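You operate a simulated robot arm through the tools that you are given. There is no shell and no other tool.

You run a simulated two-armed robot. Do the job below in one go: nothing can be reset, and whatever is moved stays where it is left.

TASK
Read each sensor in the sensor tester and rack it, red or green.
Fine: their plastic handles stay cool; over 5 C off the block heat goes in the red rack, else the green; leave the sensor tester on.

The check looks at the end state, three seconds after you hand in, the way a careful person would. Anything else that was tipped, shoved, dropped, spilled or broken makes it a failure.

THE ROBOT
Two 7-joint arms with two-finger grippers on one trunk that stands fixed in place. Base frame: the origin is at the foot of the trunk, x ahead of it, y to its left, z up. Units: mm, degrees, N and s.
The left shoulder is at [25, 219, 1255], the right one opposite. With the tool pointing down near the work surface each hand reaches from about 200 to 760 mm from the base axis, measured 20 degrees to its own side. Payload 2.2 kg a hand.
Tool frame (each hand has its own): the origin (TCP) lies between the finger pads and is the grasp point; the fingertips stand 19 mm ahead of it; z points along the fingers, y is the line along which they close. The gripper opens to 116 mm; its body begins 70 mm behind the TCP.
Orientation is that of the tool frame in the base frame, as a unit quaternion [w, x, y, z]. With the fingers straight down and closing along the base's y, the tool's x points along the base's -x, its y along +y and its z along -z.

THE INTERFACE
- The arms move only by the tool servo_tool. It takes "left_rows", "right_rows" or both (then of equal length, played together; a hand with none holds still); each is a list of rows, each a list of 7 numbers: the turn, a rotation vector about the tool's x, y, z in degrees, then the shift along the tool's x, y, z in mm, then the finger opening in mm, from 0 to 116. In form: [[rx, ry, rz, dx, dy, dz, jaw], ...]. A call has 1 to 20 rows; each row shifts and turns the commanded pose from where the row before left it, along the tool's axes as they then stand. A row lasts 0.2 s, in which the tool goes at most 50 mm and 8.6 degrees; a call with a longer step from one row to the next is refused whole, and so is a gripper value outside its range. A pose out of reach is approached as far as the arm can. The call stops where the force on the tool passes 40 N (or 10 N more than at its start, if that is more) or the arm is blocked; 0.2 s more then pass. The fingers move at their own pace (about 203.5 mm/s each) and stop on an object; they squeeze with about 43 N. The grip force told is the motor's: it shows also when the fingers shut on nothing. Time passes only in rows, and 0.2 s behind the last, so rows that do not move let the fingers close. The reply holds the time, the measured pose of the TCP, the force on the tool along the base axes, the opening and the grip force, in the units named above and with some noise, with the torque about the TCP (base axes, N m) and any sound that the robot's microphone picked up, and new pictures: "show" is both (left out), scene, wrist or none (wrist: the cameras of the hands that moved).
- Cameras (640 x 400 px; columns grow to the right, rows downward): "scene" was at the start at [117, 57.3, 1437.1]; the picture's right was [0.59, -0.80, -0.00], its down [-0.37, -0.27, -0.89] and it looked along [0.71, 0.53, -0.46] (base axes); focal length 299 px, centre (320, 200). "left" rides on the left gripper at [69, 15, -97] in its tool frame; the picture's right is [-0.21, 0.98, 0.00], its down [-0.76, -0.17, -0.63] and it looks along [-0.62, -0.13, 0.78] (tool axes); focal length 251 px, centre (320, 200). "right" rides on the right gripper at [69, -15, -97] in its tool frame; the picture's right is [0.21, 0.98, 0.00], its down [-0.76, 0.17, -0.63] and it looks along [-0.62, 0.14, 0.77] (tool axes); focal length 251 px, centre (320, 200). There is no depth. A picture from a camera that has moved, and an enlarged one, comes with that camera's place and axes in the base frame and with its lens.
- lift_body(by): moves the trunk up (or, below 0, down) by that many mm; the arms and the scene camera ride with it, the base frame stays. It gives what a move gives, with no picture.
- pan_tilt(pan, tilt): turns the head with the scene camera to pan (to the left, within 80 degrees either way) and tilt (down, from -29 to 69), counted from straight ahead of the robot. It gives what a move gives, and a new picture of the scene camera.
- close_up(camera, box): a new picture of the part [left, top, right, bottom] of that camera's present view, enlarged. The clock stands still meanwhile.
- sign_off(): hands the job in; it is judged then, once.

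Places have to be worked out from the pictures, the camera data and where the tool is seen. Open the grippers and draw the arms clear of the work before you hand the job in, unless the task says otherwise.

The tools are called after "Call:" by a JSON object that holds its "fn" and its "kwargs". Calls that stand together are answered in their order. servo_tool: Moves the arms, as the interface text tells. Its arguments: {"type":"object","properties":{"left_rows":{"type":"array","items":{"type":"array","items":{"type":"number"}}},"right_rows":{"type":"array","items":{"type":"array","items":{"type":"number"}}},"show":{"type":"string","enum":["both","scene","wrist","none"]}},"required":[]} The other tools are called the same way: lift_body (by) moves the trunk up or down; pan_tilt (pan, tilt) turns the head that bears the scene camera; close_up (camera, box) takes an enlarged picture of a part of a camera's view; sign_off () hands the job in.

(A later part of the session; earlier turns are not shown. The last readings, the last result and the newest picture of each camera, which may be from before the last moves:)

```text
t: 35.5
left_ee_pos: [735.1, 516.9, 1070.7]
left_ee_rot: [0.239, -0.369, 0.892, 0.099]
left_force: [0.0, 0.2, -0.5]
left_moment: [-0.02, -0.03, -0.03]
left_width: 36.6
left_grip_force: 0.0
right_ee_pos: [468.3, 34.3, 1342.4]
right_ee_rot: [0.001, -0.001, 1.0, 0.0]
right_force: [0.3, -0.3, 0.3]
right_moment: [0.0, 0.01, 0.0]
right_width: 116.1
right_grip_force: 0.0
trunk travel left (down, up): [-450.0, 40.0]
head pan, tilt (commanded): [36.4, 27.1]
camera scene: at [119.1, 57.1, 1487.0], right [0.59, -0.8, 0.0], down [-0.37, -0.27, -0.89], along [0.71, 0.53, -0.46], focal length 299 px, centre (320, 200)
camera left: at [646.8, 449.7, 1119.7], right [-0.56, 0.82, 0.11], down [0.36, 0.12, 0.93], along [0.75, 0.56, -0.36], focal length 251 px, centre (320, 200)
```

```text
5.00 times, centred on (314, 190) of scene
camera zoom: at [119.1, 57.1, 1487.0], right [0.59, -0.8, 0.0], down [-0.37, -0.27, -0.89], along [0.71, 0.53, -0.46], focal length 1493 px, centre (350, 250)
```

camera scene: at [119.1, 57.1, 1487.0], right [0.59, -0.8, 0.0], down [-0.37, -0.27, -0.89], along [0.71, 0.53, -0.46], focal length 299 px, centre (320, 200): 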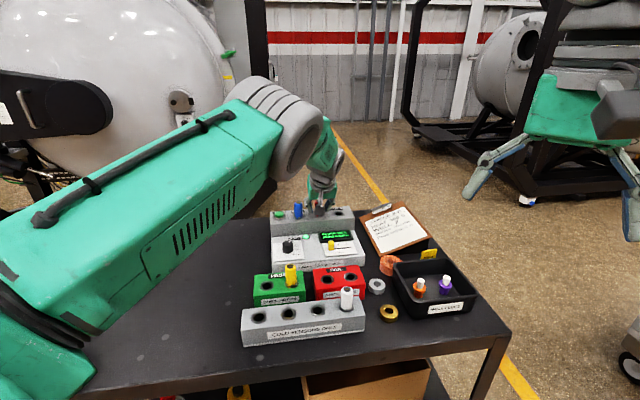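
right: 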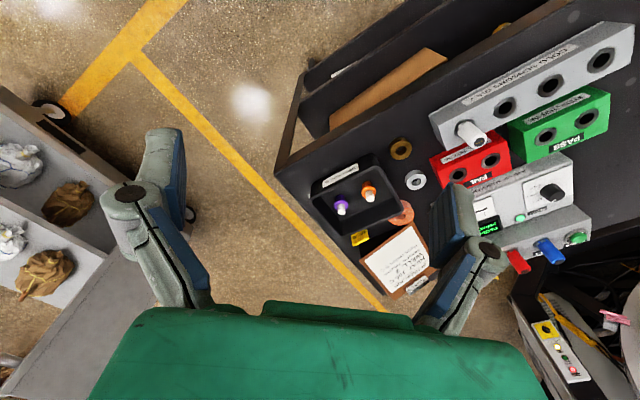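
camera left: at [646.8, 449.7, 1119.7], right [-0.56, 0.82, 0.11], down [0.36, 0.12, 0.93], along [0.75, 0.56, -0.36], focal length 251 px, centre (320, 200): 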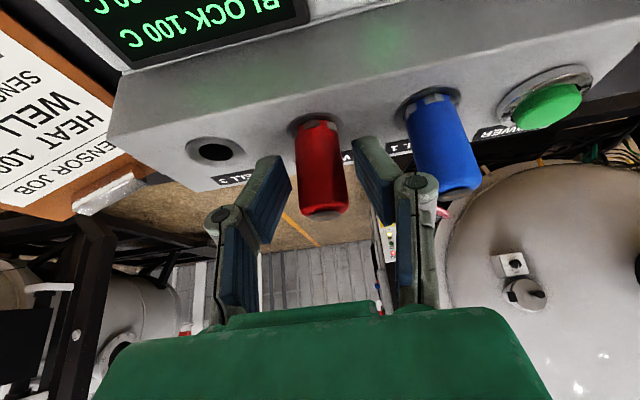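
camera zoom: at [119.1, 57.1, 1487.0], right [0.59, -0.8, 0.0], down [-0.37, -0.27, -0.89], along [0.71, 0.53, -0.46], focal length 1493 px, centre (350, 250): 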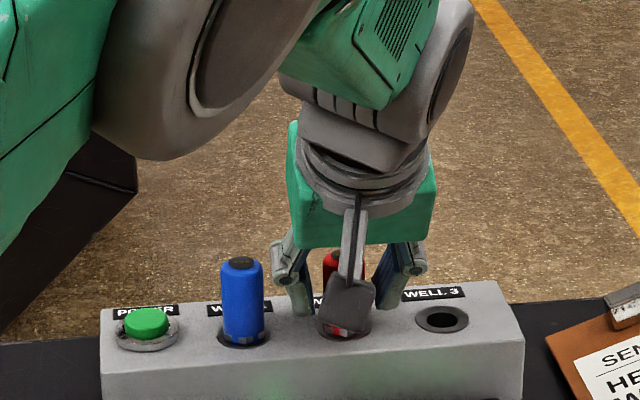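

The red handle sits centred in the same place the yellow one did. I close on it and lift vertically 105 mm.

Call:
{"fn": "servo_tool", "kwargs": {"left_rows": [[0, 0, 0, 0, 0, 0, 28], [0, 0, 0, 0, 0, 0, 10], [0, 0, 0, 0, 0, 0, 10], [0, 0, 0, 0, 0, 0, 10]], "show": "none"}}

Call:
{"fn": "servo_tool", "kwargs": {"left_rows": [[0, 0, 0, -5, 0, -8.66, 10], [0, 0, 0, -7.5, 0, -13, 10], [0, 0, 0, -10, 0, -17.3, 10], [0, 0, 0, -10, 0, -17.3, 10], [0, 0, 0, -10, 0, -17.3, 10], [0, 0, 0, -10, 0, -17.3, 10], [0, 0, 0, 0, 0, 0, 10]], "show": "both"}}

Call:
{"fn": "close_up", "kwargs": {"camera": "left", "box": [220, 60, 420, 185]}}

Call:
{"fn": "close_up", "kwargs": {"camera": "scene", "box": [250, 150, 378, 230]}}

```text
t: 36.5
left_ee_pos: [733.9, 516.0, 1070.7]
left_ee_rot: [0.241, -0.369, 0.892, 0.098]
left_force: [0.8, 1.0, 0.0]
left_moment: [0.0, 0.01, 0.01]
left_width: 24.7
left_grip_force: 42.9
right_ee_pos: [468.9, 34.5, 1341.4]
right_ee_rot: [0.001, 0.0, 1.0, 0.0]
right_force: [0.1, 0.9, 0.2]
right_moment: [0.03, -0.01, -0.02]
right_width: 116.1
right_grip_force: 0.0
trunk travel left (down, up): [-450.0, 40.0]
head pan, tilt (commanded): [36.4, 27.1]
```

```text
t: 38.1
left_ee_pos: [733.9, 516.0, 1176.5]
left_ee_rot: [0.239, -0.37, 0.892, 0.1]
left_force: [-0.2, 0.1, -1.6]
left_moment: [0.01, -0.02, 0.0]
left_width: 24.1
left_grip_force: 43.3
right_ee_pos: [469.0, 34.4, 1341.5]
right_ee_rot: [0.0, 0.0, 1.0, 0.0]
right_force: [0.8, 0.4, 0.4]
right_moment: [-0.02, -0.04, -0.01]
right_width: 116.3
right_grip_force: 0.1
trunk travel left (down, up): [-450.0, 40.0]
head pan, tilt (commanded): [36.4, 27.1]
camera scene: at [119.4, 57.3, 1486.9], right [0.59, -0.8, 0.0], down [-0.37, -0.27, -0.89], along [0.71, 0.53, -0.46], focal length 299 px, centre (320, 200)
camera left: at [646.8, 449.9, 1225.4], right [-0.56, 0.82, 0.11], down [0.36, 0.12, 0.93], along [0.75, 0.56, -0.36], focal length 251 px, centre (320, 200)
```

scene: 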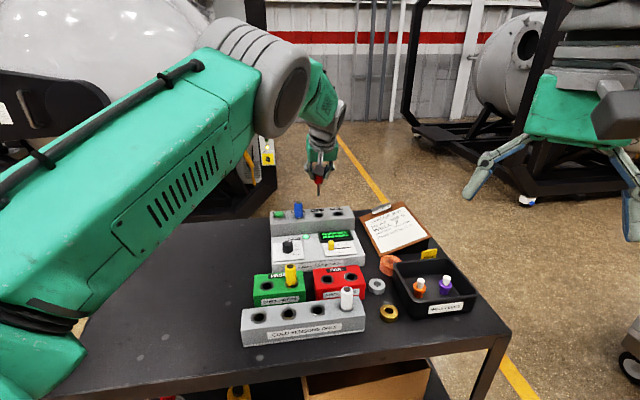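
left: 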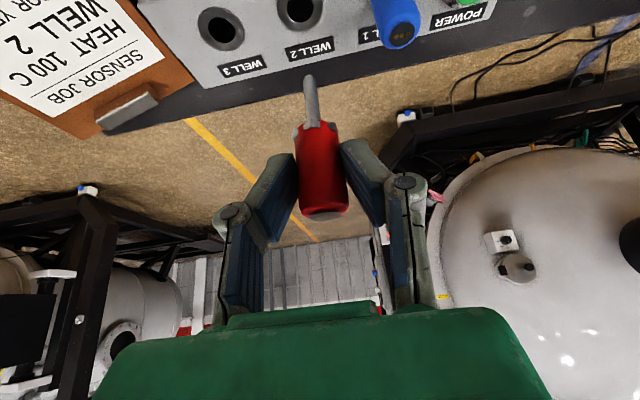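

```text
3.20 times, centred on (320, 122) of left
camera zoom: at [646.8, 449.9, 1225.4], right [-0.56, 0.82, 0.11], down [0.36, 0.12, 0.93], along [0.75, 0.56, -0.36], focal length 805 px, centre (320, 448)
```

zoom: 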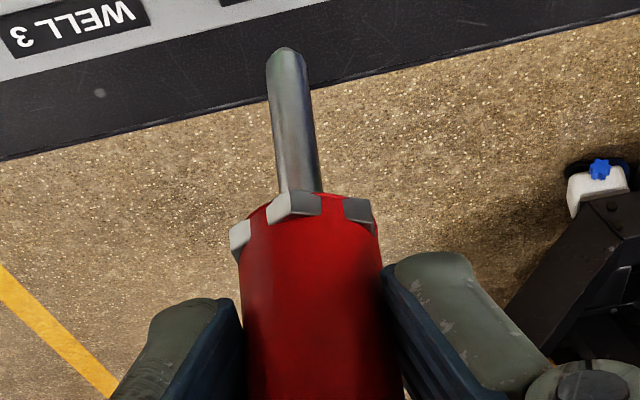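

```text
5.00 times, centred on (314, 190) of scene
camera zoom: at [119.4, 57.3, 1486.9], right [0.59, -0.8, 0.0], down [-0.37, -0.27, -0.89], along [0.71, 0.53, -0.46], focal length 1493 px, centre (350, 250)
```

zoom: 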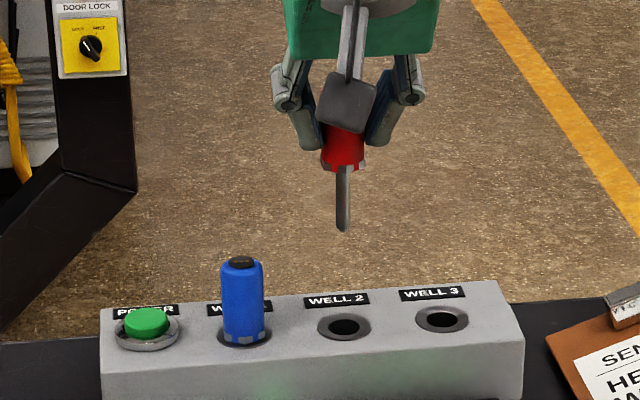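

Red is out cleanly. I carry it at constant height to above the left hole of the red rack, near (559.5,362).

Call:
{"fn": "servo_tool", "kwargs": {"left_rows": [[0, 0, 0, 15, 1.1, -8.6, 10], [0, 0, 0, 29.5, 2.1, -17.1, 10], [0, 0, 0, 29.5, 2.1, -17.1, 10], [0, 0, 0, 29.5, 2.1, -17.1, 10], [0, 0, 0, 29.5, 2.1, -17.1, 10], [0, 0, 0, 29.5, 2.1, -17.1, 10], [0, 0, 0, 29.5, 2.1, -17.1, 10], [0, 0, 0, 14.7, 1.1, -8.5, 10], [0, 0, 0, 0, 0, 0, 10], [0, 0, 0, 10, 0, 17.3, 10], [0, 0, 0, 10, 0, 17.3, 10], [0, 0, 0, 10, 0, 17.3, 10], [0, 0, 0, 9, 0, 15.6, 10], [0, 0, 0, 0, 0, 0, 10], [0, 0, 0, 0, 0, 0, 10]], "show": "both"}}

Call:
{"fn": "close_up", "kwargs": {"camera": "left", "box": [210, 0, 450, 150]}}

Call:
{"fn": "close_up", "kwargs": {"camera": "scene", "box": [260, 230, 388, 310]}}

```text
t: 41.3
left_ee_pos: [552.0, 360.6, 1095.6]
left_ee_rot: [0.237, -0.374, 0.892, 0.096]
left_force: [-0.4, 0.2, -1.1]
left_moment: [0.02, 0.0, -0.03]
left_width: 24.8
left_grip_force: 43.2
right_ee_pos: [468.7, 35.1, 1340.5]
right_ee_rot: [0.0, 0.0, 1.0, 0.0]
right_force: [-0.4, -0.2, -0.5]
right_moment: [-0.01, -0.02, -0.03]
right_width: 115.8
right_grip_force: 0.1
trunk travel left (down, up): [-450.0, 40.0]
head pan, tilt (commanded): [36.4, 27.1]
camera scene: at [118.1, 55.6, 1487.1], right [0.59, -0.8, 0.0], down [-0.37, -0.27, -0.89], along [0.71, 0.53, -0.46], focal length 299 px, centre (320, 200)
camera left: at [466.2, 293.8, 1146.0], right [-0.57, 0.82, 0.1], down [0.36, 0.13, 0.92], along [0.74, 0.56, -0.37], focal length 251 px, centre (320, 200)
```

scene: 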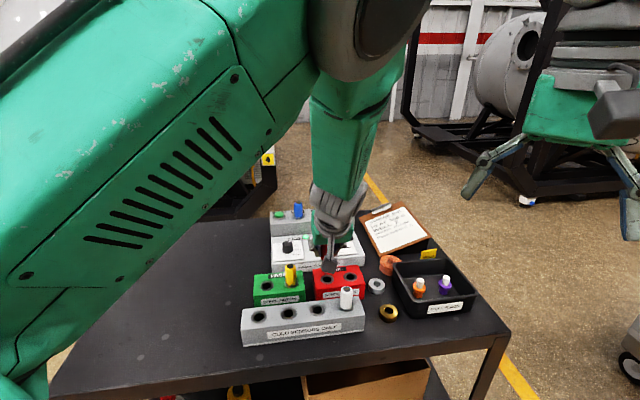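
left: 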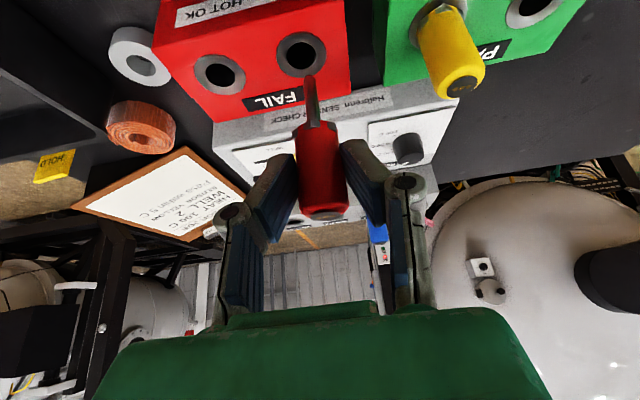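

```text
2.67 times, centred on (330, 75) of left
camera zoom: at [466.2, 293.8, 1146.0], right [-0.57, 0.82, 0.1], down [0.36, 0.13, 0.92], along [0.74, 0.56, -0.37], focal length 670 px, centre (293, 533)
```

zoom: 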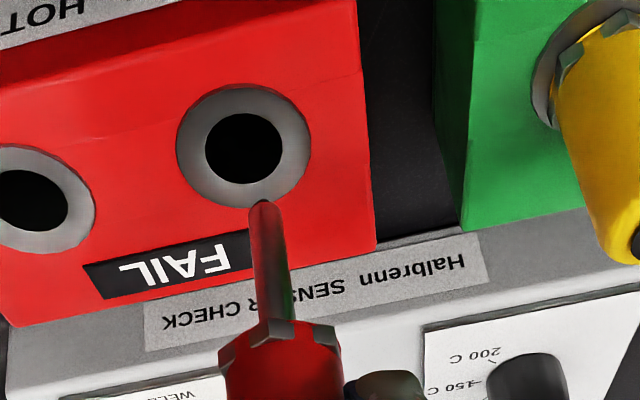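

```text
5.00 times, centred on (324, 270) of scene
camera zoom: at [118.1, 55.6, 1487.1], right [0.59, -0.8, 0.0], down [-0.37, -0.27, -0.89], along [0.71, 0.53, -0.46], focal length 1493 px, centre (300, -150)
```

zoom: 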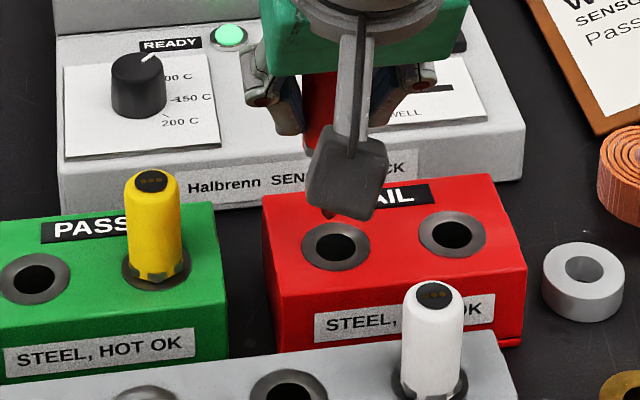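

The probe is about 3.5 mm off to one side of the hole and the pose reads slightly off command. I wait briefly to see if the arm is still settling before I correct.

Call:
{"fn": "servo_tool", "kwargs": {"left_rows": [[0, 0, 0, 0, 0, 0, 10], [0, 0, 0, 0, 0, 0, 10], [0, 0, 0, 0, 0, 0, 10]], "show": "wrist"}}

Call:
{"fn": "close_up", "kwargs": {"camera": "left", "box": [210, 0, 450, 150]}}

```text
t: 42.1
left_ee_pos: [554.3, 359.3, 1097.1]
left_ee_rot: [0.237, -0.374, 0.891, 0.098]
left_force: [0.3, -0.1, 0.0]
left_moment: [0.01, -0.01, 0.0]
left_width: 24.5
left_grip_force: 42.8
right_ee_pos: [469.3, 33.8, 1341.0]
right_ee_rot: [0.001, 0.0, 1.0, 0.0]
right_force: [0.3, 0.3, 0.1]
right_moment: [-0.01, -0.01, -0.03]
right_width: 116.2
right_grip_force: 0.0
trunk travel left (down, up): [-450.0, 40.0]
head pan, tilt (commanded): [36.4, 27.1]
camera left: at [466.5, 293.5, 1146.2], right [-0.57, 0.82, 0.1], down [0.36, 0.13, 0.93], along [0.74, 0.56, -0.37], focal length 251 px, centre (320, 200)
```

left: 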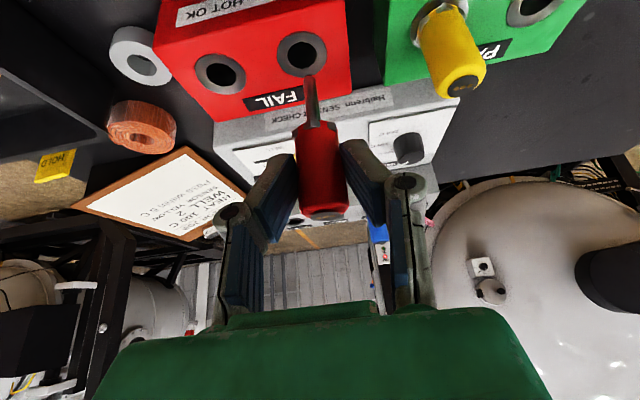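

```text
2.67 times, centred on (330, 75) of left
camera zoom: at [466.5, 293.5, 1146.2], right [-0.57, 0.82, 0.1], down [0.36, 0.13, 0.93], along [0.74, 0.56, -0.37], focal length 670 px, centre (293, 533)
```

zoom: 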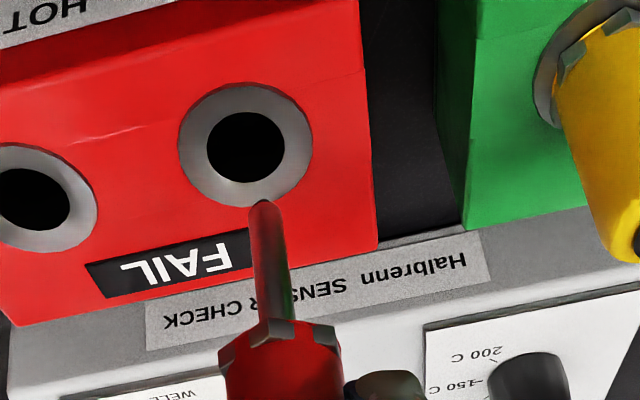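

It's nearly steady with the hole about 3 mm to the tool's −y side. I apply that correction and re-check.

Call:
{"fn": "servo_tool", "kwargs": {"left_rows": [[0, 0, 0, 0, -3, 0, 10], [0, 0, 0, 0, 0, 0, 10], [0, 0, 0, 0, 0, 0, 10], [0, 0, 0, 0, 0, 0, 10]], "show": "none"}}

Call:
{"fn": "close_up", "kwargs": {"camera": "left", "box": [210, 0, 450, 150]}}

```text
t: 43.1
left_ee_pos: [556.0, 357.6, 1098.1]
left_ee_rot: [0.238, -0.374, 0.891, 0.093]
left_force: [-0.5, -0.3, 0.0]
left_moment: [-0.01, 0.0, -0.04]
left_width: 24.7
left_grip_force: 43.2
right_ee_pos: [468.9, 33.8, 1341.9]
right_ee_rot: [0.001, 0.001, 1.0, -0.001]
right_force: [-0.1, 0.1, 0.6]
right_moment: [0.02, 0.0, 0.01]
right_width: 115.9
right_grip_force: 0.1
trunk travel left (down, up): [-450.0, 40.0]
head pan, tilt (commanded): [36.4, 27.1]
```

```text
2.67 times, centred on (330, 75) of left
camera zoom: at [469.0, 292.0, 1147.4], right [-0.57, 0.82, 0.1], down [0.35, 0.14, 0.93], along [0.74, 0.56, -0.37], focal length 670 px, centre (293, 533)
```

zoom: 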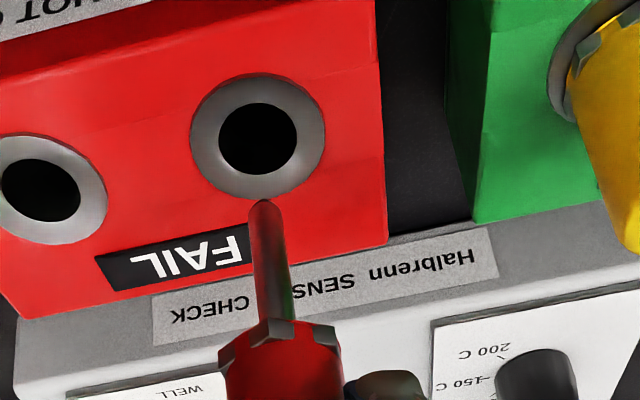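

The hole centre now matches the predicted probe axis within about 0.5 mm. I insert most of the way.

Call:
{"fn": "servo_tool", "kwargs": {"left_rows": [[0, 0, 0, 5, 0, 8.66, 10], [0, 0, 0, 5, 0, 8.66, 10], [0, 0, 0, 5, 0, 8.66, 10], [0, 0, 0, 0, 0, 0, 10]], "show": "both"}}

Call:
{"fn": "close_up", "kwargs": {"camera": "left", "box": [210, 20, 450, 170]}}

Call:
{"fn": "close_up", "kwargs": {"camera": "scene", "box": [260, 230, 388, 310]}}

```text
t: 44.1
left_ee_pos: [555.9, 354.0, 1068.4]
left_ee_rot: [0.24, -0.369, 0.892, 0.1]
left_force: [0.2, 0.1, 0.2]
left_moment: [0.02, 0.0, 0.0]
left_width: 24.8
left_grip_force: 42.3
right_ee_pos: [468.4, 32.7, 1341.5]
right_ee_rot: [0.001, 0.0, 1.0, 0.0]
right_force: [-0.8, 0.1, 0.8]
right_moment: [-0.01, -0.02, 0.0]
right_width: 116.2
right_grip_force: 0.2
trunk travel left (down, up): [-450.0, 40.0]
head pan, tilt (commanded): [36.4, 27.1]
camera scene: at [118.1, 55.5, 1487.1], right [0.59, -0.8, 0.0], down [-0.37, -0.27, -0.89], along [0.71, 0.53, -0.46], focal length 299 px, centre (320, 200)
camera left: at [468.7, 289.4, 1116.7], right [-0.56, 0.82, 0.11], down [0.36, 0.12, 0.93], along [0.75, 0.56, -0.36], focal length 251 px, centre (320, 200)
```

scene: 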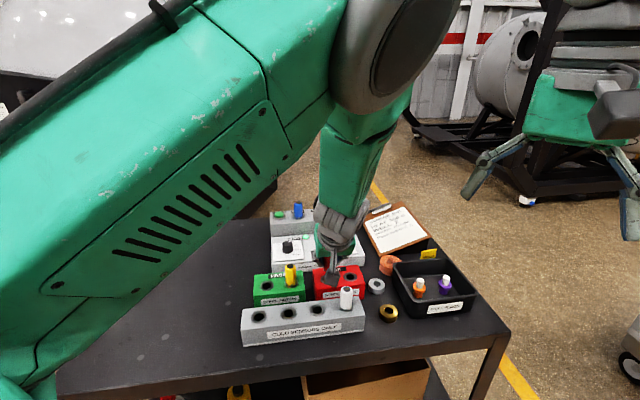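
left: 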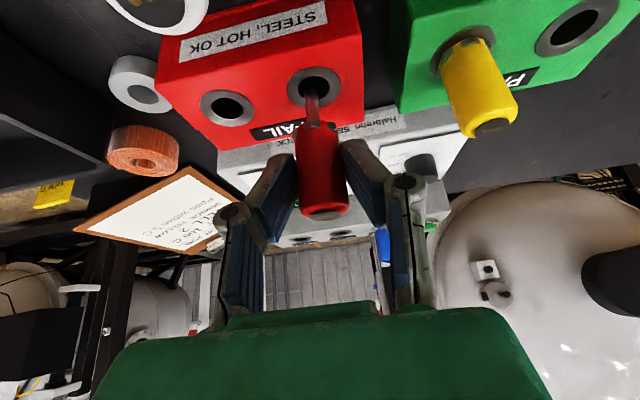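

```text
2.67 times, centred on (330, 95) of left
camera zoom: at [468.7, 289.4, 1116.7], right [-0.56, 0.82, 0.11], down [0.36, 0.12, 0.93], along [0.75, 0.56, -0.36], focal length 670 px, centre (293, 480)
```

zoom: 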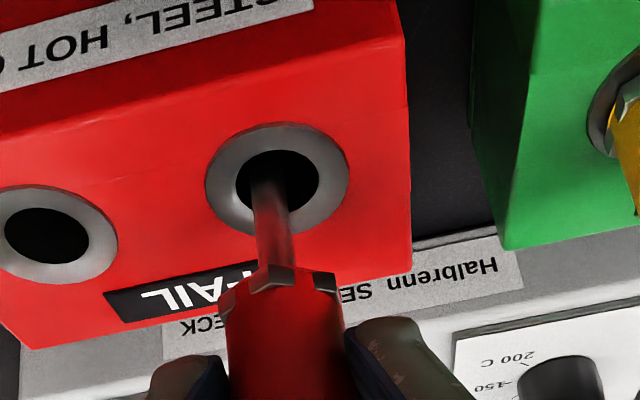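

```text
5.00 times, centred on (324, 270) of scene
camera zoom: at [118.1, 55.5, 1487.1], right [0.59, -0.8, 0.0], down [-0.37, -0.27, -0.89], along [0.71, 0.53, -0.46], focal length 1493 px, centre (300, -150)
```

zoom: 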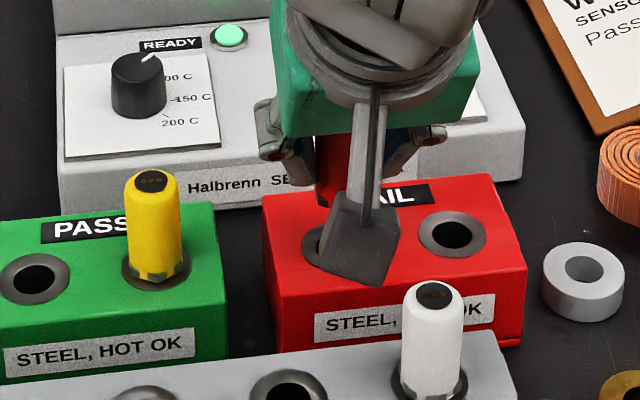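

The arm has returned to its nominal orientation, so my −3 mm correction now overshoots. The hole centre is 2.5 mm to +y while the probe tip is freely inside the mouth. I move back +2.5 mm, then lower further.

Call:
{"fn": "servo_tool", "kwargs": {"left_rows": [[0, 0, 0, 0, 2.5, 0, 10], [0, 0, 0, 0, 0, 0, 10], [0, 0, 0, 5, 0, 8.66, 10], [0, 0, 0, 4, 0, 6.9, 10], [0, 0, 0, 0, 0, 0, 10], [0, 0, 0, 0, 0, 0, 10]], "show": "wrist"}}

Call:
{"fn": "close_up", "kwargs": {"camera": "left", "box": [210, 20, 450, 170]}}

```text
t: 45.5
left_ee_pos: [553.9, 356.8, 1049.6]
left_ee_rot: [0.24, -0.369, 0.892, 0.099]
left_force: [-0.1, -0.9, -0.4]
left_moment: [-0.03, -0.01, 0.0]
left_width: 24.9
left_grip_force: 43.1
right_ee_pos: [469.1, 33.0, 1341.9]
right_ee_rot: [0.001, 0.0, 1.0, 0.0]
right_force: [-0.1, 0.1, -0.2]
right_moment: [-0.04, 0.01, 0.01]
right_width: 115.8
right_grip_force: 0.1
trunk travel left (down, up): [-450.0, 40.0]
head pan, tilt (commanded): [36.4, 27.1]
camera left: at [467.1, 291.1, 1098.5], right [-0.56, 0.82, 0.11], down [0.36, 0.12, 0.93], along [0.75, 0.56, -0.36], focal length 251 px, centre (320, 200)
```

left: 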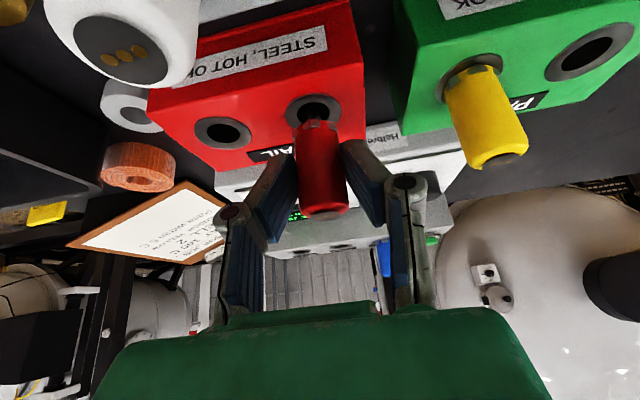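

```text
2.67 times, centred on (330, 95) of left
camera zoom: at [467.1, 291.1, 1098.5], right [-0.56, 0.82, 0.11], down [0.36, 0.12, 0.93], along [0.75, 0.56, -0.36], focal length 670 px, centre (293, 480)
```

zoom: 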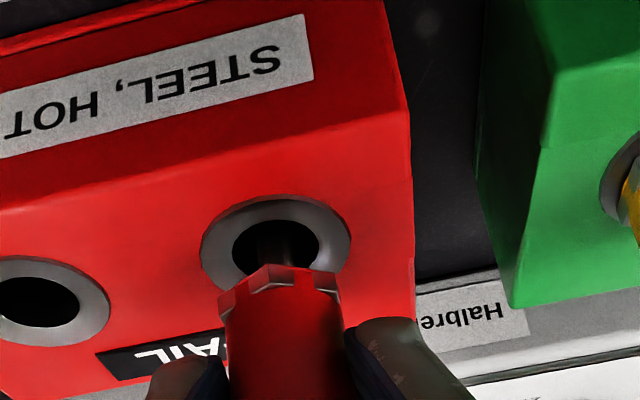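

The probe is now centred in the hole, and the white sensor nearby stays clear of the hand. I lower the rest gently.

Call:
{"fn": "servo_tool", "kwargs": {"left_rows": [[0, 0, 0, 2.5, 0, 4.33, 10], [0, 0, 0, 2, 0, 3.46, 10], [0, 0, 0, 0.5, 0, 0.87, 10], [0, 0, 0, 0.5, 0, 0.87, 10], [0, 0, 0, 0, 0, 0, 10]], "show": "wrist"}}

Call:
{"fn": "close_up", "kwargs": {"camera": "left", "box": [210, 40, 450, 190]}}

```text
t: 46.7
left_ee_pos: [553.8, 356.9, 1038.0]
left_ee_rot: [0.241, -0.369, 0.892, 0.099]
left_force: [-0.7, -0.1, -0.7]
left_moment: [-0.02, 0.01, -0.01]
left_width: 24.6
left_grip_force: 42.4
right_ee_pos: [469.7, 33.4, 1340.8]
right_ee_rot: [0.001, 0.001, 1.0, -0.001]
right_force: [0.0, 0.3, 0.0]
right_moment: [-0.01, 0.01, 0.02]
right_width: 115.9
right_grip_force: 0.1
trunk travel left (down, up): [-450.0, 40.0]
head pan, tilt (commanded): [36.4, 27.1]
camera left: at [467.2, 291.1, 1087.5], right [-0.56, 0.82, 0.11], down [0.36, 0.12, 0.93], along [0.75, 0.56, -0.36], focal length 251 px, centre (320, 200)
```

left: 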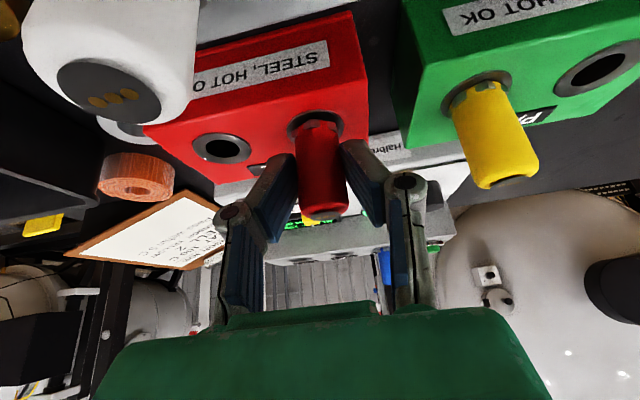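

```text
2.67 times, centred on (330, 115) of left
camera zoom: at [467.2, 291.1, 1087.5], right [-0.56, 0.82, 0.11], down [0.36, 0.12, 0.93], along [0.75, 0.56, -0.36], focal length 670 px, centre (293, 427)
```

zoom: 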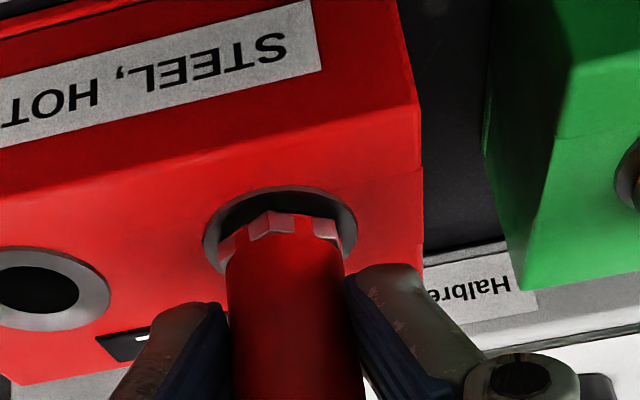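

It looks about 1–2 mm from seated. I continue in small steps.

Call:
{"fn": "servo_tool", "kwargs": {"left_rows": [[0, 0, 0, 0.5, 0, 0.87, 10], [0, 0, 0, 0.4, 0, 0.69, 10], [0, 0, 0, 0, 0, 0, 10]], "show": "none"}}

Call:
{"fn": "close_up", "kwargs": {"camera": "left", "box": [210, 40, 450, 190]}}

```text
t: 47.5
left_ee_pos: [554.0, 356.1, 1036.5]
left_ee_rot: [0.24, -0.37, 0.892, 0.099]
left_force: [0.7, -0.2, -1.1]
left_moment: [-0.01, -0.01, 0.0]
left_width: 24.8
left_grip_force: 43.1
right_ee_pos: [469.4, 33.7, 1341.6]
right_ee_rot: [0.001, 0.0, 1.0, 0.0]
right_force: [-0.6, 0.2, 0.0]
right_moment: [-0.01, 0.0, -0.04]
right_width: 116.0
right_grip_force: 0.0
trunk travel left (down, up): [-450.0, 40.0]
head pan, tilt (commanded): [36.4, 27.1]
```

```text
2.67 times, centred on (330, 115) of left
camera zoom: at [466.9, 291.1, 1085.9], right [-0.56, 0.82, 0.11], down [0.36, 0.12, 0.93], along [0.75, 0.56, -0.36], focal length 670 px, centre (293, 427)
```

zoom: 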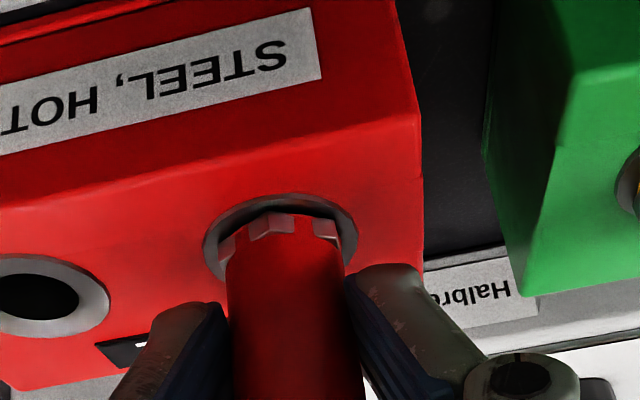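

No contact yet; I lower another millimetre or so.

Call:
{"fn": "servo_tool", "kwargs": {"left_rows": [[0, 0, 0, 0.4, 0, 0.69, 10], [0, 0, 0, 0.3, 0, 0.52, 10], [0, 0, 0, 0, 0, 0, 10]], "show": "none"}}

Call:
{"fn": "close_up", "kwargs": {"camera": "left", "box": [210, 40, 450, 190]}}

```text
t: 48.3
left_ee_pos: [553.9, 357.9, 1036.1]
left_ee_rot: [0.241, -0.37, 0.892, 0.099]
left_force: [-0.5, 1.3, 5.6]
left_moment: [0.03, 0.01, 0.01]
left_width: 24.7
left_grip_force: 42.6
right_ee_pos: [469.5, 33.3, 1340.8]
right_ee_rot: [0.002, 0.0, 1.0, -0.001]
right_force: [0.4, 0.2, 0.0]
right_moment: [-0.02, 0.05, 0.04]
right_width: 116.0
right_grip_force: 0.0
trunk travel left (down, up): [-450.0, 40.0]
head pan, tilt (commanded): [36.4, 27.1]
```

```text
2.67 times, centred on (330, 115) of left
camera zoom: at [466.9, 291.0, 1085.1], right [-0.56, 0.82, 0.11], down [0.35, 0.12, 0.93], along [0.75, 0.56, -0.36], focal length 670 px, centre (293, 427)
```

zoom: 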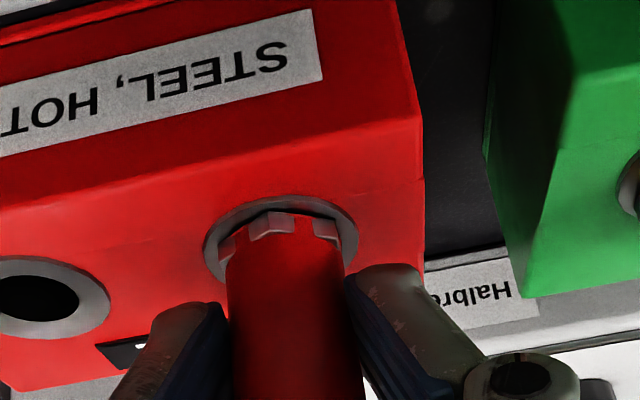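

Contact at 5.6 N: the red sensor is seated. I release and rise straight up.

Call:
{"fn": "servo_tool", "kwargs": {"left_rows": [[0, 0, 0, 0, 0, 0, 30], [0, 0, 0, 0, 0, 0, 40], [0, 0, 0, 0, 0, 0, 40], [0, 0, 0, -5, 0, -8.66, 40], [0, 0, 0, -10, 0, -17.3, 40], [0, 0, 0, -15, 0, -26, 40], [0, 0, 0, -20, 0, -34.6, 40], [0, 0, 0, 0, 0, 0, 40]], "show": "both"}}

Call:
{"fn": "close_up", "kwargs": {"camera": "scene", "box": [240, 200, 400, 300]}}

```text
t: 50.1
left_ee_pos: [547.8, 366.7, 1125.0]
left_ee_rot: [0.227, -0.384, 0.89, 0.094]
left_force: [-0.3, -0.3, 0.2]
left_moment: [0.01, -0.01, -0.02]
left_width: 39.7
left_grip_force: 0.0
right_ee_pos: [468.3, 33.9, 1339.7]
right_ee_rot: [0.002, 0.001, 1.0, 0.0]
right_force: [-0.1, 1.0, -0.1]
right_moment: [-0.01, -0.01, 0.02]
right_width: 116.0
right_grip_force: 0.0
trunk travel left (down, up): [-450.0, 40.0]
head pan, tilt (commanded): [36.4, 27.1]
camera scene: at [117.8, 55.7, 1487.1], right [0.59, -0.8, 0.0], down [-0.37, -0.27, -0.89], along [0.71, 0.53, -0.46], focal length 299 px, centre (320, 200)
camera left: at [464.1, 299.6, 1177.3], right [-0.58, 0.81, 0.1], down [0.37, 0.15, 0.92], along [0.73, 0.57, -0.39], focal length 251 px, centre (320, 200)
```

scene: 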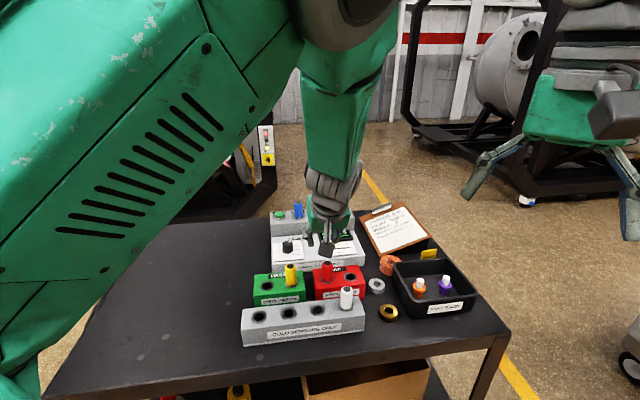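
left: 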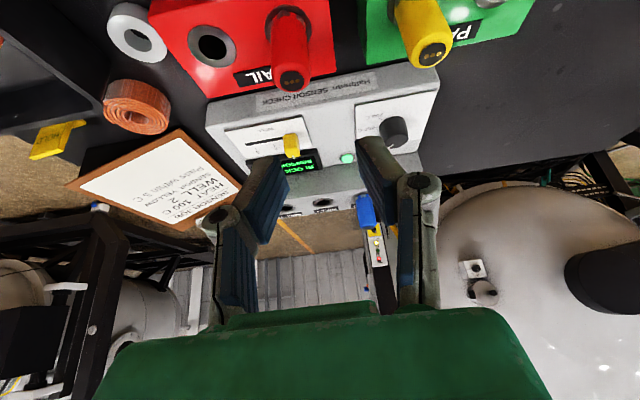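

```text
4.00 times, centred on (320, 250) of scene
camera zoom: at [117.8, 55.7, 1487.1], right [0.59, -0.8, 0.0], down [-0.37, -0.27, -0.89], along [0.71, 0.53, -0.46], focal length 1194 px, centre (320, 0)
```

zoom: 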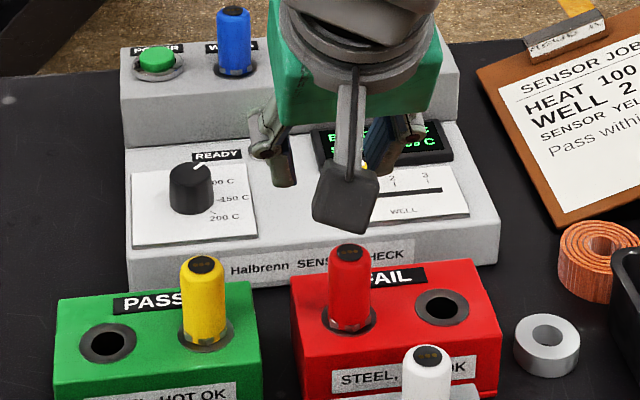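

Red is in the red rack and yellow in the green. Now I move above the blue sensor, grasp TCP expected near (692.7,559).

Call:
{"fn": "servo_tool", "kwargs": {"left_rows": [[0, 0, 0, -30.2, 6.4, 16.5, 40], [0, 0, 0, -30.2, 6.4, 16.5, 40], [0, 0, 0, -30.2, 6.4, 16.5, 40], [0, 0, 0, -30.2, 6.4, 16.5, 40], [0, 0, 0, -30.2, 6.4, 16.5, 40], [0, 0, 0, -30.2, 6.4, 16.5, 40], [0, 0, 0, -30.2, 6.4, 16.5, 40], [0, 0, 0, 0, 0, 0, 40], [0, 0, 0, 0, 0, 0, 40]], "show": "both"}}

Call:
{"fn": "close_up", "kwargs": {"camera": "left", "box": [220, 0, 460, 150]}}

Call:
{"fn": "close_up", "kwargs": {"camera": "scene", "box": [250, 150, 378, 230]}}

```text
t: 52.1
left_ee_pos: [693.5, 556.6, 1143.1]
left_ee_rot: [0.242, -0.369, 0.892, 0.1]
left_force: [0.5, -0.3, 0.2]
left_moment: [0.02, -0.02, -0.02]
left_width: 40.0
left_grip_force: 0.1
right_ee_pos: [468.9, 30.3, 1341.5]
right_ee_rot: [0.002, 0.0, 1.0, 0.0]
right_force: [-0.3, 0.5, 0.2]
right_moment: [-0.01, -0.04, 0.01]
right_width: 116.0
right_grip_force: 0.0
trunk travel left (down, up): [-450.0, 40.0]
head pan, tilt (commanded): [36.4, 27.1]
camera scene: at [118.3, 56.2, 1487.1], right [0.59, -0.8, 0.0], down [-0.37, -0.27, -0.89], along [0.71, 0.53, -0.46], focal length 299 px, centre (320, 200)
camera left: at [606.3, 490.9, 1191.9], right [-0.56, 0.82, 0.11], down [0.36, 0.12, 0.93], along [0.75, 0.56, -0.36], focal length 251 px, centre (320, 200)
```

scene: 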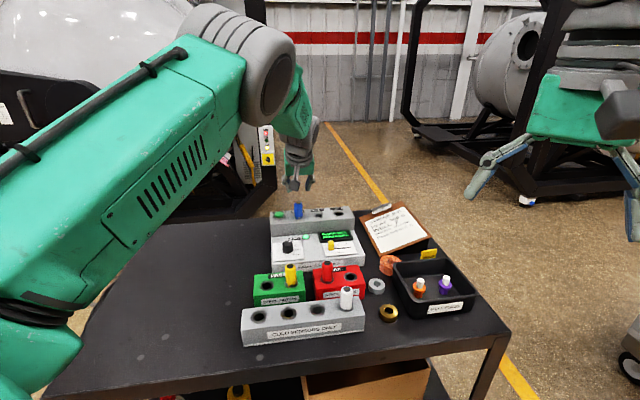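
left: 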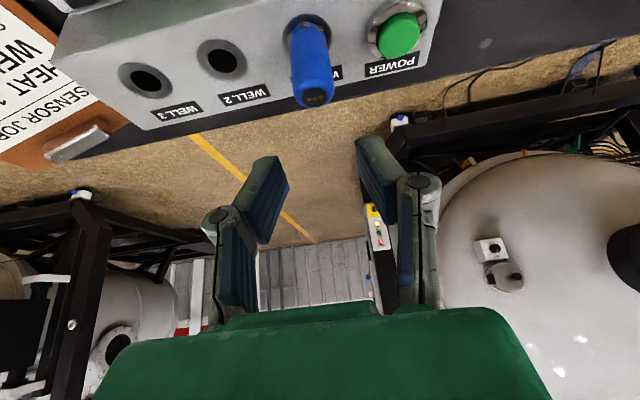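

```text
2.67 times, centred on (340, 75) of left
camera zoom: at [606.3, 490.9, 1191.9], right [-0.56, 0.82, 0.11], down [0.36, 0.12, 0.93], along [0.75, 0.56, -0.36], focal length 670 px, centre (267, 533)
```

zoom: 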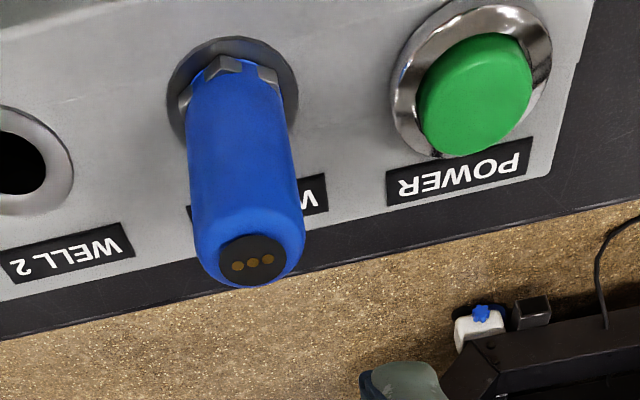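

```text
5.00 times, centred on (314, 190) of scene
camera zoom: at [118.3, 56.2, 1487.1], right [0.59, -0.8, 0.0], down [-0.37, -0.27, -0.89], along [0.71, 0.53, -0.46], focal length 1493 px, centre (350, 250)
```

zoom: 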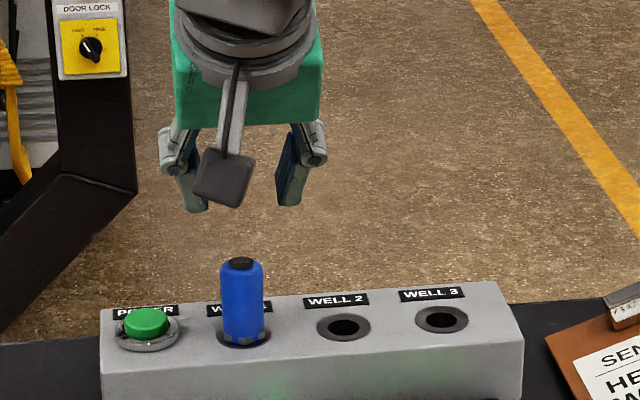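

The blue cap is 2 mm to +y of centre. I correct that and descend about 71 mm with the jaws at 37 mm, staying well above the power button.

Call:
{"fn": "servo_tool", "kwargs": {"left_rows": [[0, 0, 0, 9.8, 2.1, 15.2, 37], [0, 0, 0, 9.2, 0, 15.3, 37], [0, 0, 0, 9.2, 0, 15.3, 37], [0, 0, 0, 9.2, 0, 15.2, 37], [0, 0, 0, 0, 0, 0, 37], [0, 0, 0, 0, 0, 0, 37]], "show": "both"}}

Call:
{"fn": "close_up", "kwargs": {"camera": "left", "box": [220, 80, 420, 205]}}

Call:
{"fn": "close_up", "kwargs": {"camera": "scene", "box": [250, 150, 378, 230]}}

```text
t: 53.5
left_ee_pos: [691.1, 560.2, 1069.4]
left_ee_rot: [0.239, -0.371, 0.892, 0.099]
left_force: [0.4, -0.1, 0.4]
left_moment: [0.01, -0.04, 0.03]
left_width: 36.9
left_grip_force: 0.0
right_ee_pos: [468.8, 35.5, 1340.8]
right_ee_rot: [0.0, 0.001, 1.0, 0.0]
right_force: [-0.3, -0.6, -0.4]
right_moment: [-0.02, 0.01, 0.0]
right_width: 115.9
right_grip_force: 0.0
trunk travel left (down, up): [-450.0, 40.0]
head pan, tilt (commanded): [36.4, 27.1]
camera scene: at [118.8, 58.6, 1487.0], right [0.59, -0.8, 0.0], down [-0.37, -0.27, -0.89], along [0.71, 0.53, -0.46], focal length 299 px, centre (320, 200)
camera left: at [603.5, 494.3, 1118.8], right [-0.56, 0.82, 0.11], down [0.36, 0.12, 0.93], along [0.75, 0.56, -0.36], focal length 251 px, centre (320, 200)
```

scene: 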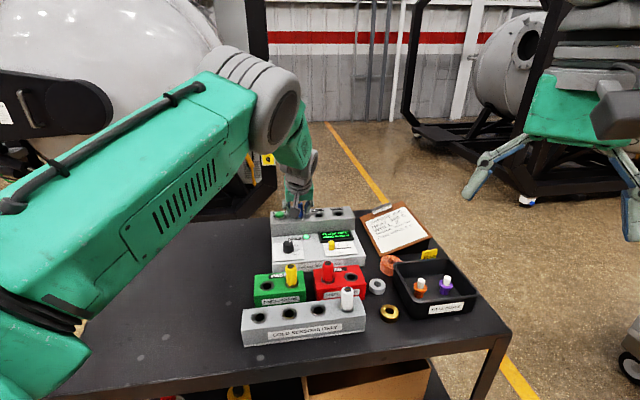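
left: 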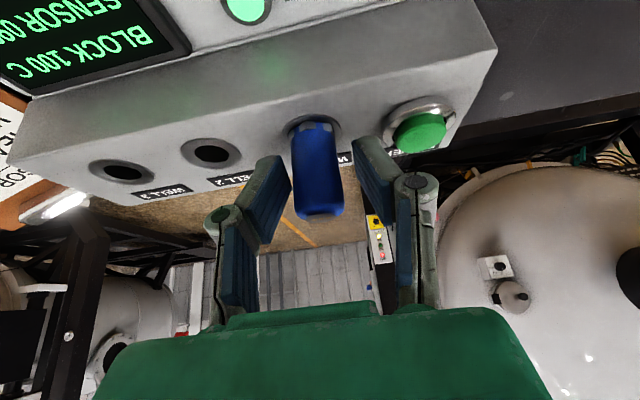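

```text
3.20 times, centred on (320, 142) of left
camera zoom: at [603.5, 494.3, 1118.8], right [-0.56, 0.82, 0.11], down [0.36, 0.12, 0.93], along [0.75, 0.56, -0.36], focal length 805 px, centre (320, 384)
```

zoom: 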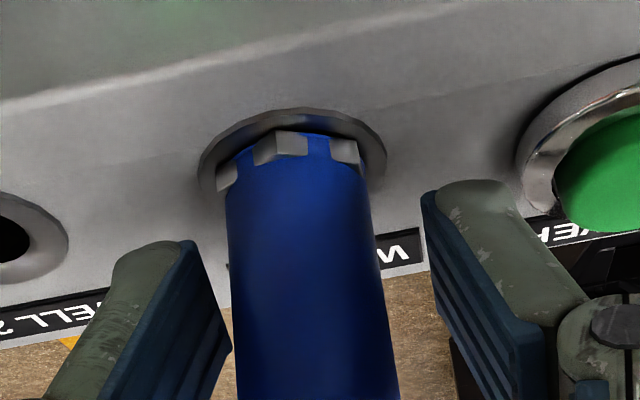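

```text
5.00 times, centred on (314, 190) of scene
camera zoom: at [118.8, 58.6, 1487.0], right [0.59, -0.8, 0.0], down [-0.37, -0.27, -0.89], along [0.71, 0.53, -0.46], focal length 1493 px, centre (350, 250)
```

zoom: 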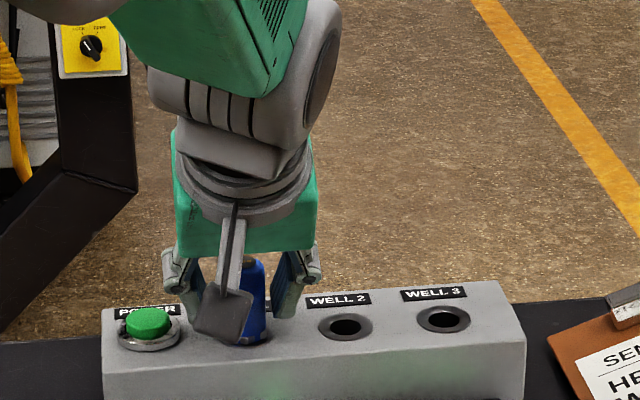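

The handle sits nearer the left finger by about 2 mm. I nudge the tool −1.8 mm in y and then close.

Call:
{"fn": "servo_tool", "kwargs": {"left_rows": [[0, 0, 0, 0, -1.8, 0, 37], [0, 0, 0, 0, 0, 0, 37], [0, 0, 0, 0, 0, 0, 28], [0, 0, 0, 0, 0, 0, 10], [0, 0, 0, 0, 0, 0, 10], [0, 0, 0, 0, 0, 0, 10]], "show": "wrist"}}

Call:
{"fn": "close_up", "kwargs": {"camera": "left", "box": [220, 80, 420, 205]}}

```text
t: 54.9
left_ee_pos: [691.8, 556.6, 1070.8]
left_ee_rot: [0.24, -0.369, 0.893, 0.098]
left_force: [-0.7, 0.1, 0.8]
left_moment: [-0.01, -0.05, -0.01]
left_width: 24.7
left_grip_force: 43.3
right_ee_pos: [469.1, 34.0, 1341.0]
right_ee_rot: [0.001, 0.0, 1.0, 0.0]
right_force: [0.0, 0.1, -0.4]
right_moment: [0.02, -0.04, 0.02]
right_width: 115.9
right_grip_force: 0.1
trunk travel left (down, up): [-450.0, 40.0]
head pan, tilt (commanded): [36.4, 27.1]
camera left: at [604.6, 492.0, 1119.5], right [-0.56, 0.82, 0.11], down [0.36, 0.12, 0.93], along [0.75, 0.56, -0.36], focal length 251 px, centre (320, 200)
```

left: 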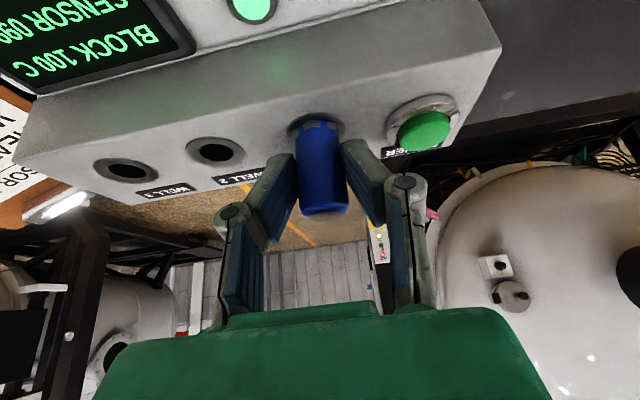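

```text
3.20 times, centred on (320, 142) of left
camera zoom: at [604.6, 492.0, 1119.5], right [-0.56, 0.82, 0.11], down [0.36, 0.12, 0.93], along [0.75, 0.56, -0.36], focal length 805 px, centre (320, 384)
```

zoom: 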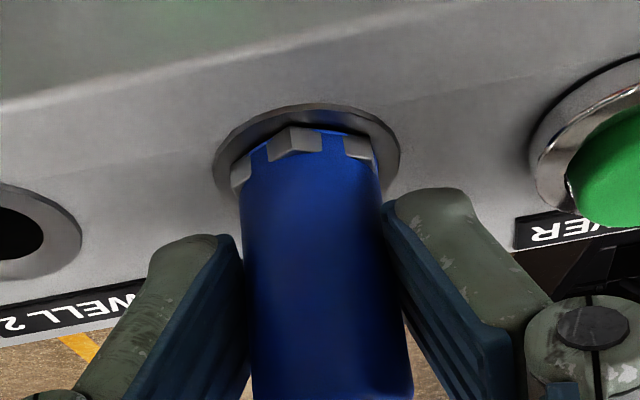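

The blue handle is gripped and centred exactly like the others. I lift it vertically 105 mm.

Call:
{"fn": "servo_tool", "kwargs": {"left_rows": [[0, 0, 0, -5, 0, -8.66, 10], [0, 0, 0, -7.5, 0, -13, 10], [0, 0, 0, -10, 0, -17.3, 10], [0, 0, 0, -10, 0, -17.3, 10], [0, 0, 0, -10, 0, -17.3, 10], [0, 0, 0, -10, 0, -17.3, 10], [0, 0, 0, 0, 0, 0, 10]], "show": "both"}}

Call:
{"fn": "close_up", "kwargs": {"camera": "left", "box": [220, 60, 420, 185]}}

Call:
{"fn": "close_up", "kwargs": {"camera": "scene", "box": [250, 150, 378, 230]}}

```text
t: 56.5
left_ee_pos: [691.6, 558.8, 1175.8]
left_ee_rot: [0.239, -0.37, 0.892, 0.099]
left_force: [0.2, 0.1, -1.4]
left_moment: [-0.02, 0.01, 0.01]
left_width: 24.7
left_grip_force: 43.0
right_ee_pos: [470.5, 34.3, 1341.1]
right_ee_rot: [0.0, 0.0, 1.0, -0.001]
right_force: [-0.3, -0.2, 0.0]
right_moment: [-0.01, -0.01, -0.03]
right_width: 116.1
right_grip_force: 0.1
trunk travel left (down, up): [-450.0, 40.0]
head pan, tilt (commanded): [36.4, 27.1]
camera scene: at [119.1, 57.7, 1486.9], right [0.59, -0.8, 0.0], down [-0.37, -0.27, -0.89], along [0.71, 0.53, -0.46], focal length 299 px, centre (320, 200)
camera left: at [604.7, 492.7, 1224.0], right [-0.56, 0.82, 0.11], down [0.36, 0.12, 0.93], along [0.75, 0.56, -0.36], focal length 251 px, centre (320, 200)
```

scene: 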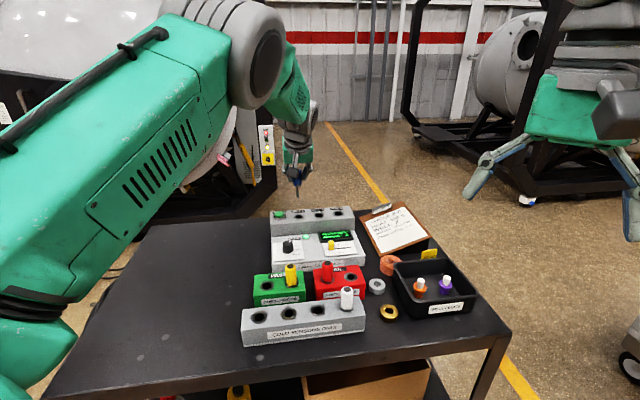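
left: 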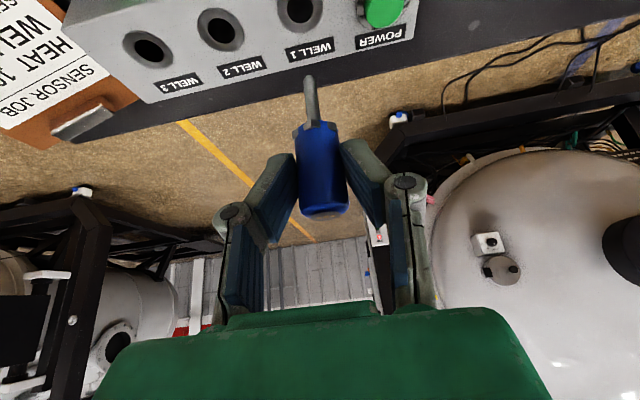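

```text
3.20 times, centred on (320, 122) of left
camera zoom: at [604.7, 492.7, 1224.0], right [-0.56, 0.82, 0.11], down [0.36, 0.12, 0.93], along [0.75, 0.56, -0.36], focal length 805 px, centre (320, 448)
```

zoom: 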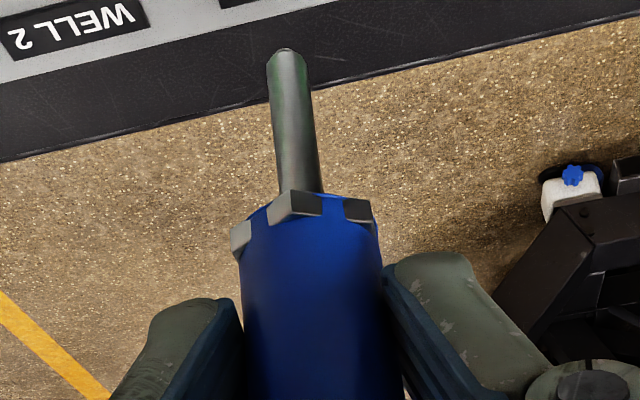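

```text
5.00 times, centred on (314, 190) of scene
camera zoom: at [119.1, 57.7, 1486.9], right [0.59, -0.8, 0.0], down [-0.37, -0.27, -0.89], along [0.71, 0.53, -0.46], focal length 1493 px, centre (350, 250)
```

zoom: 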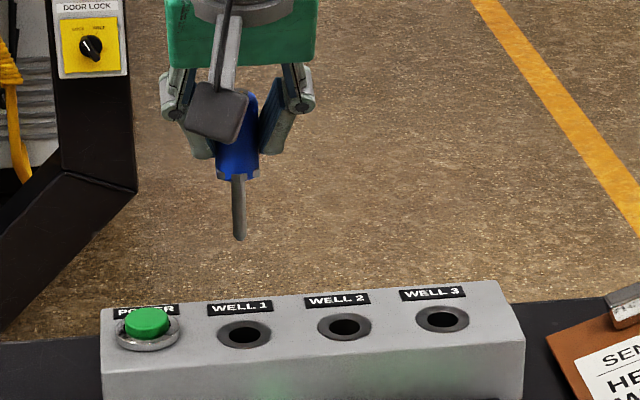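

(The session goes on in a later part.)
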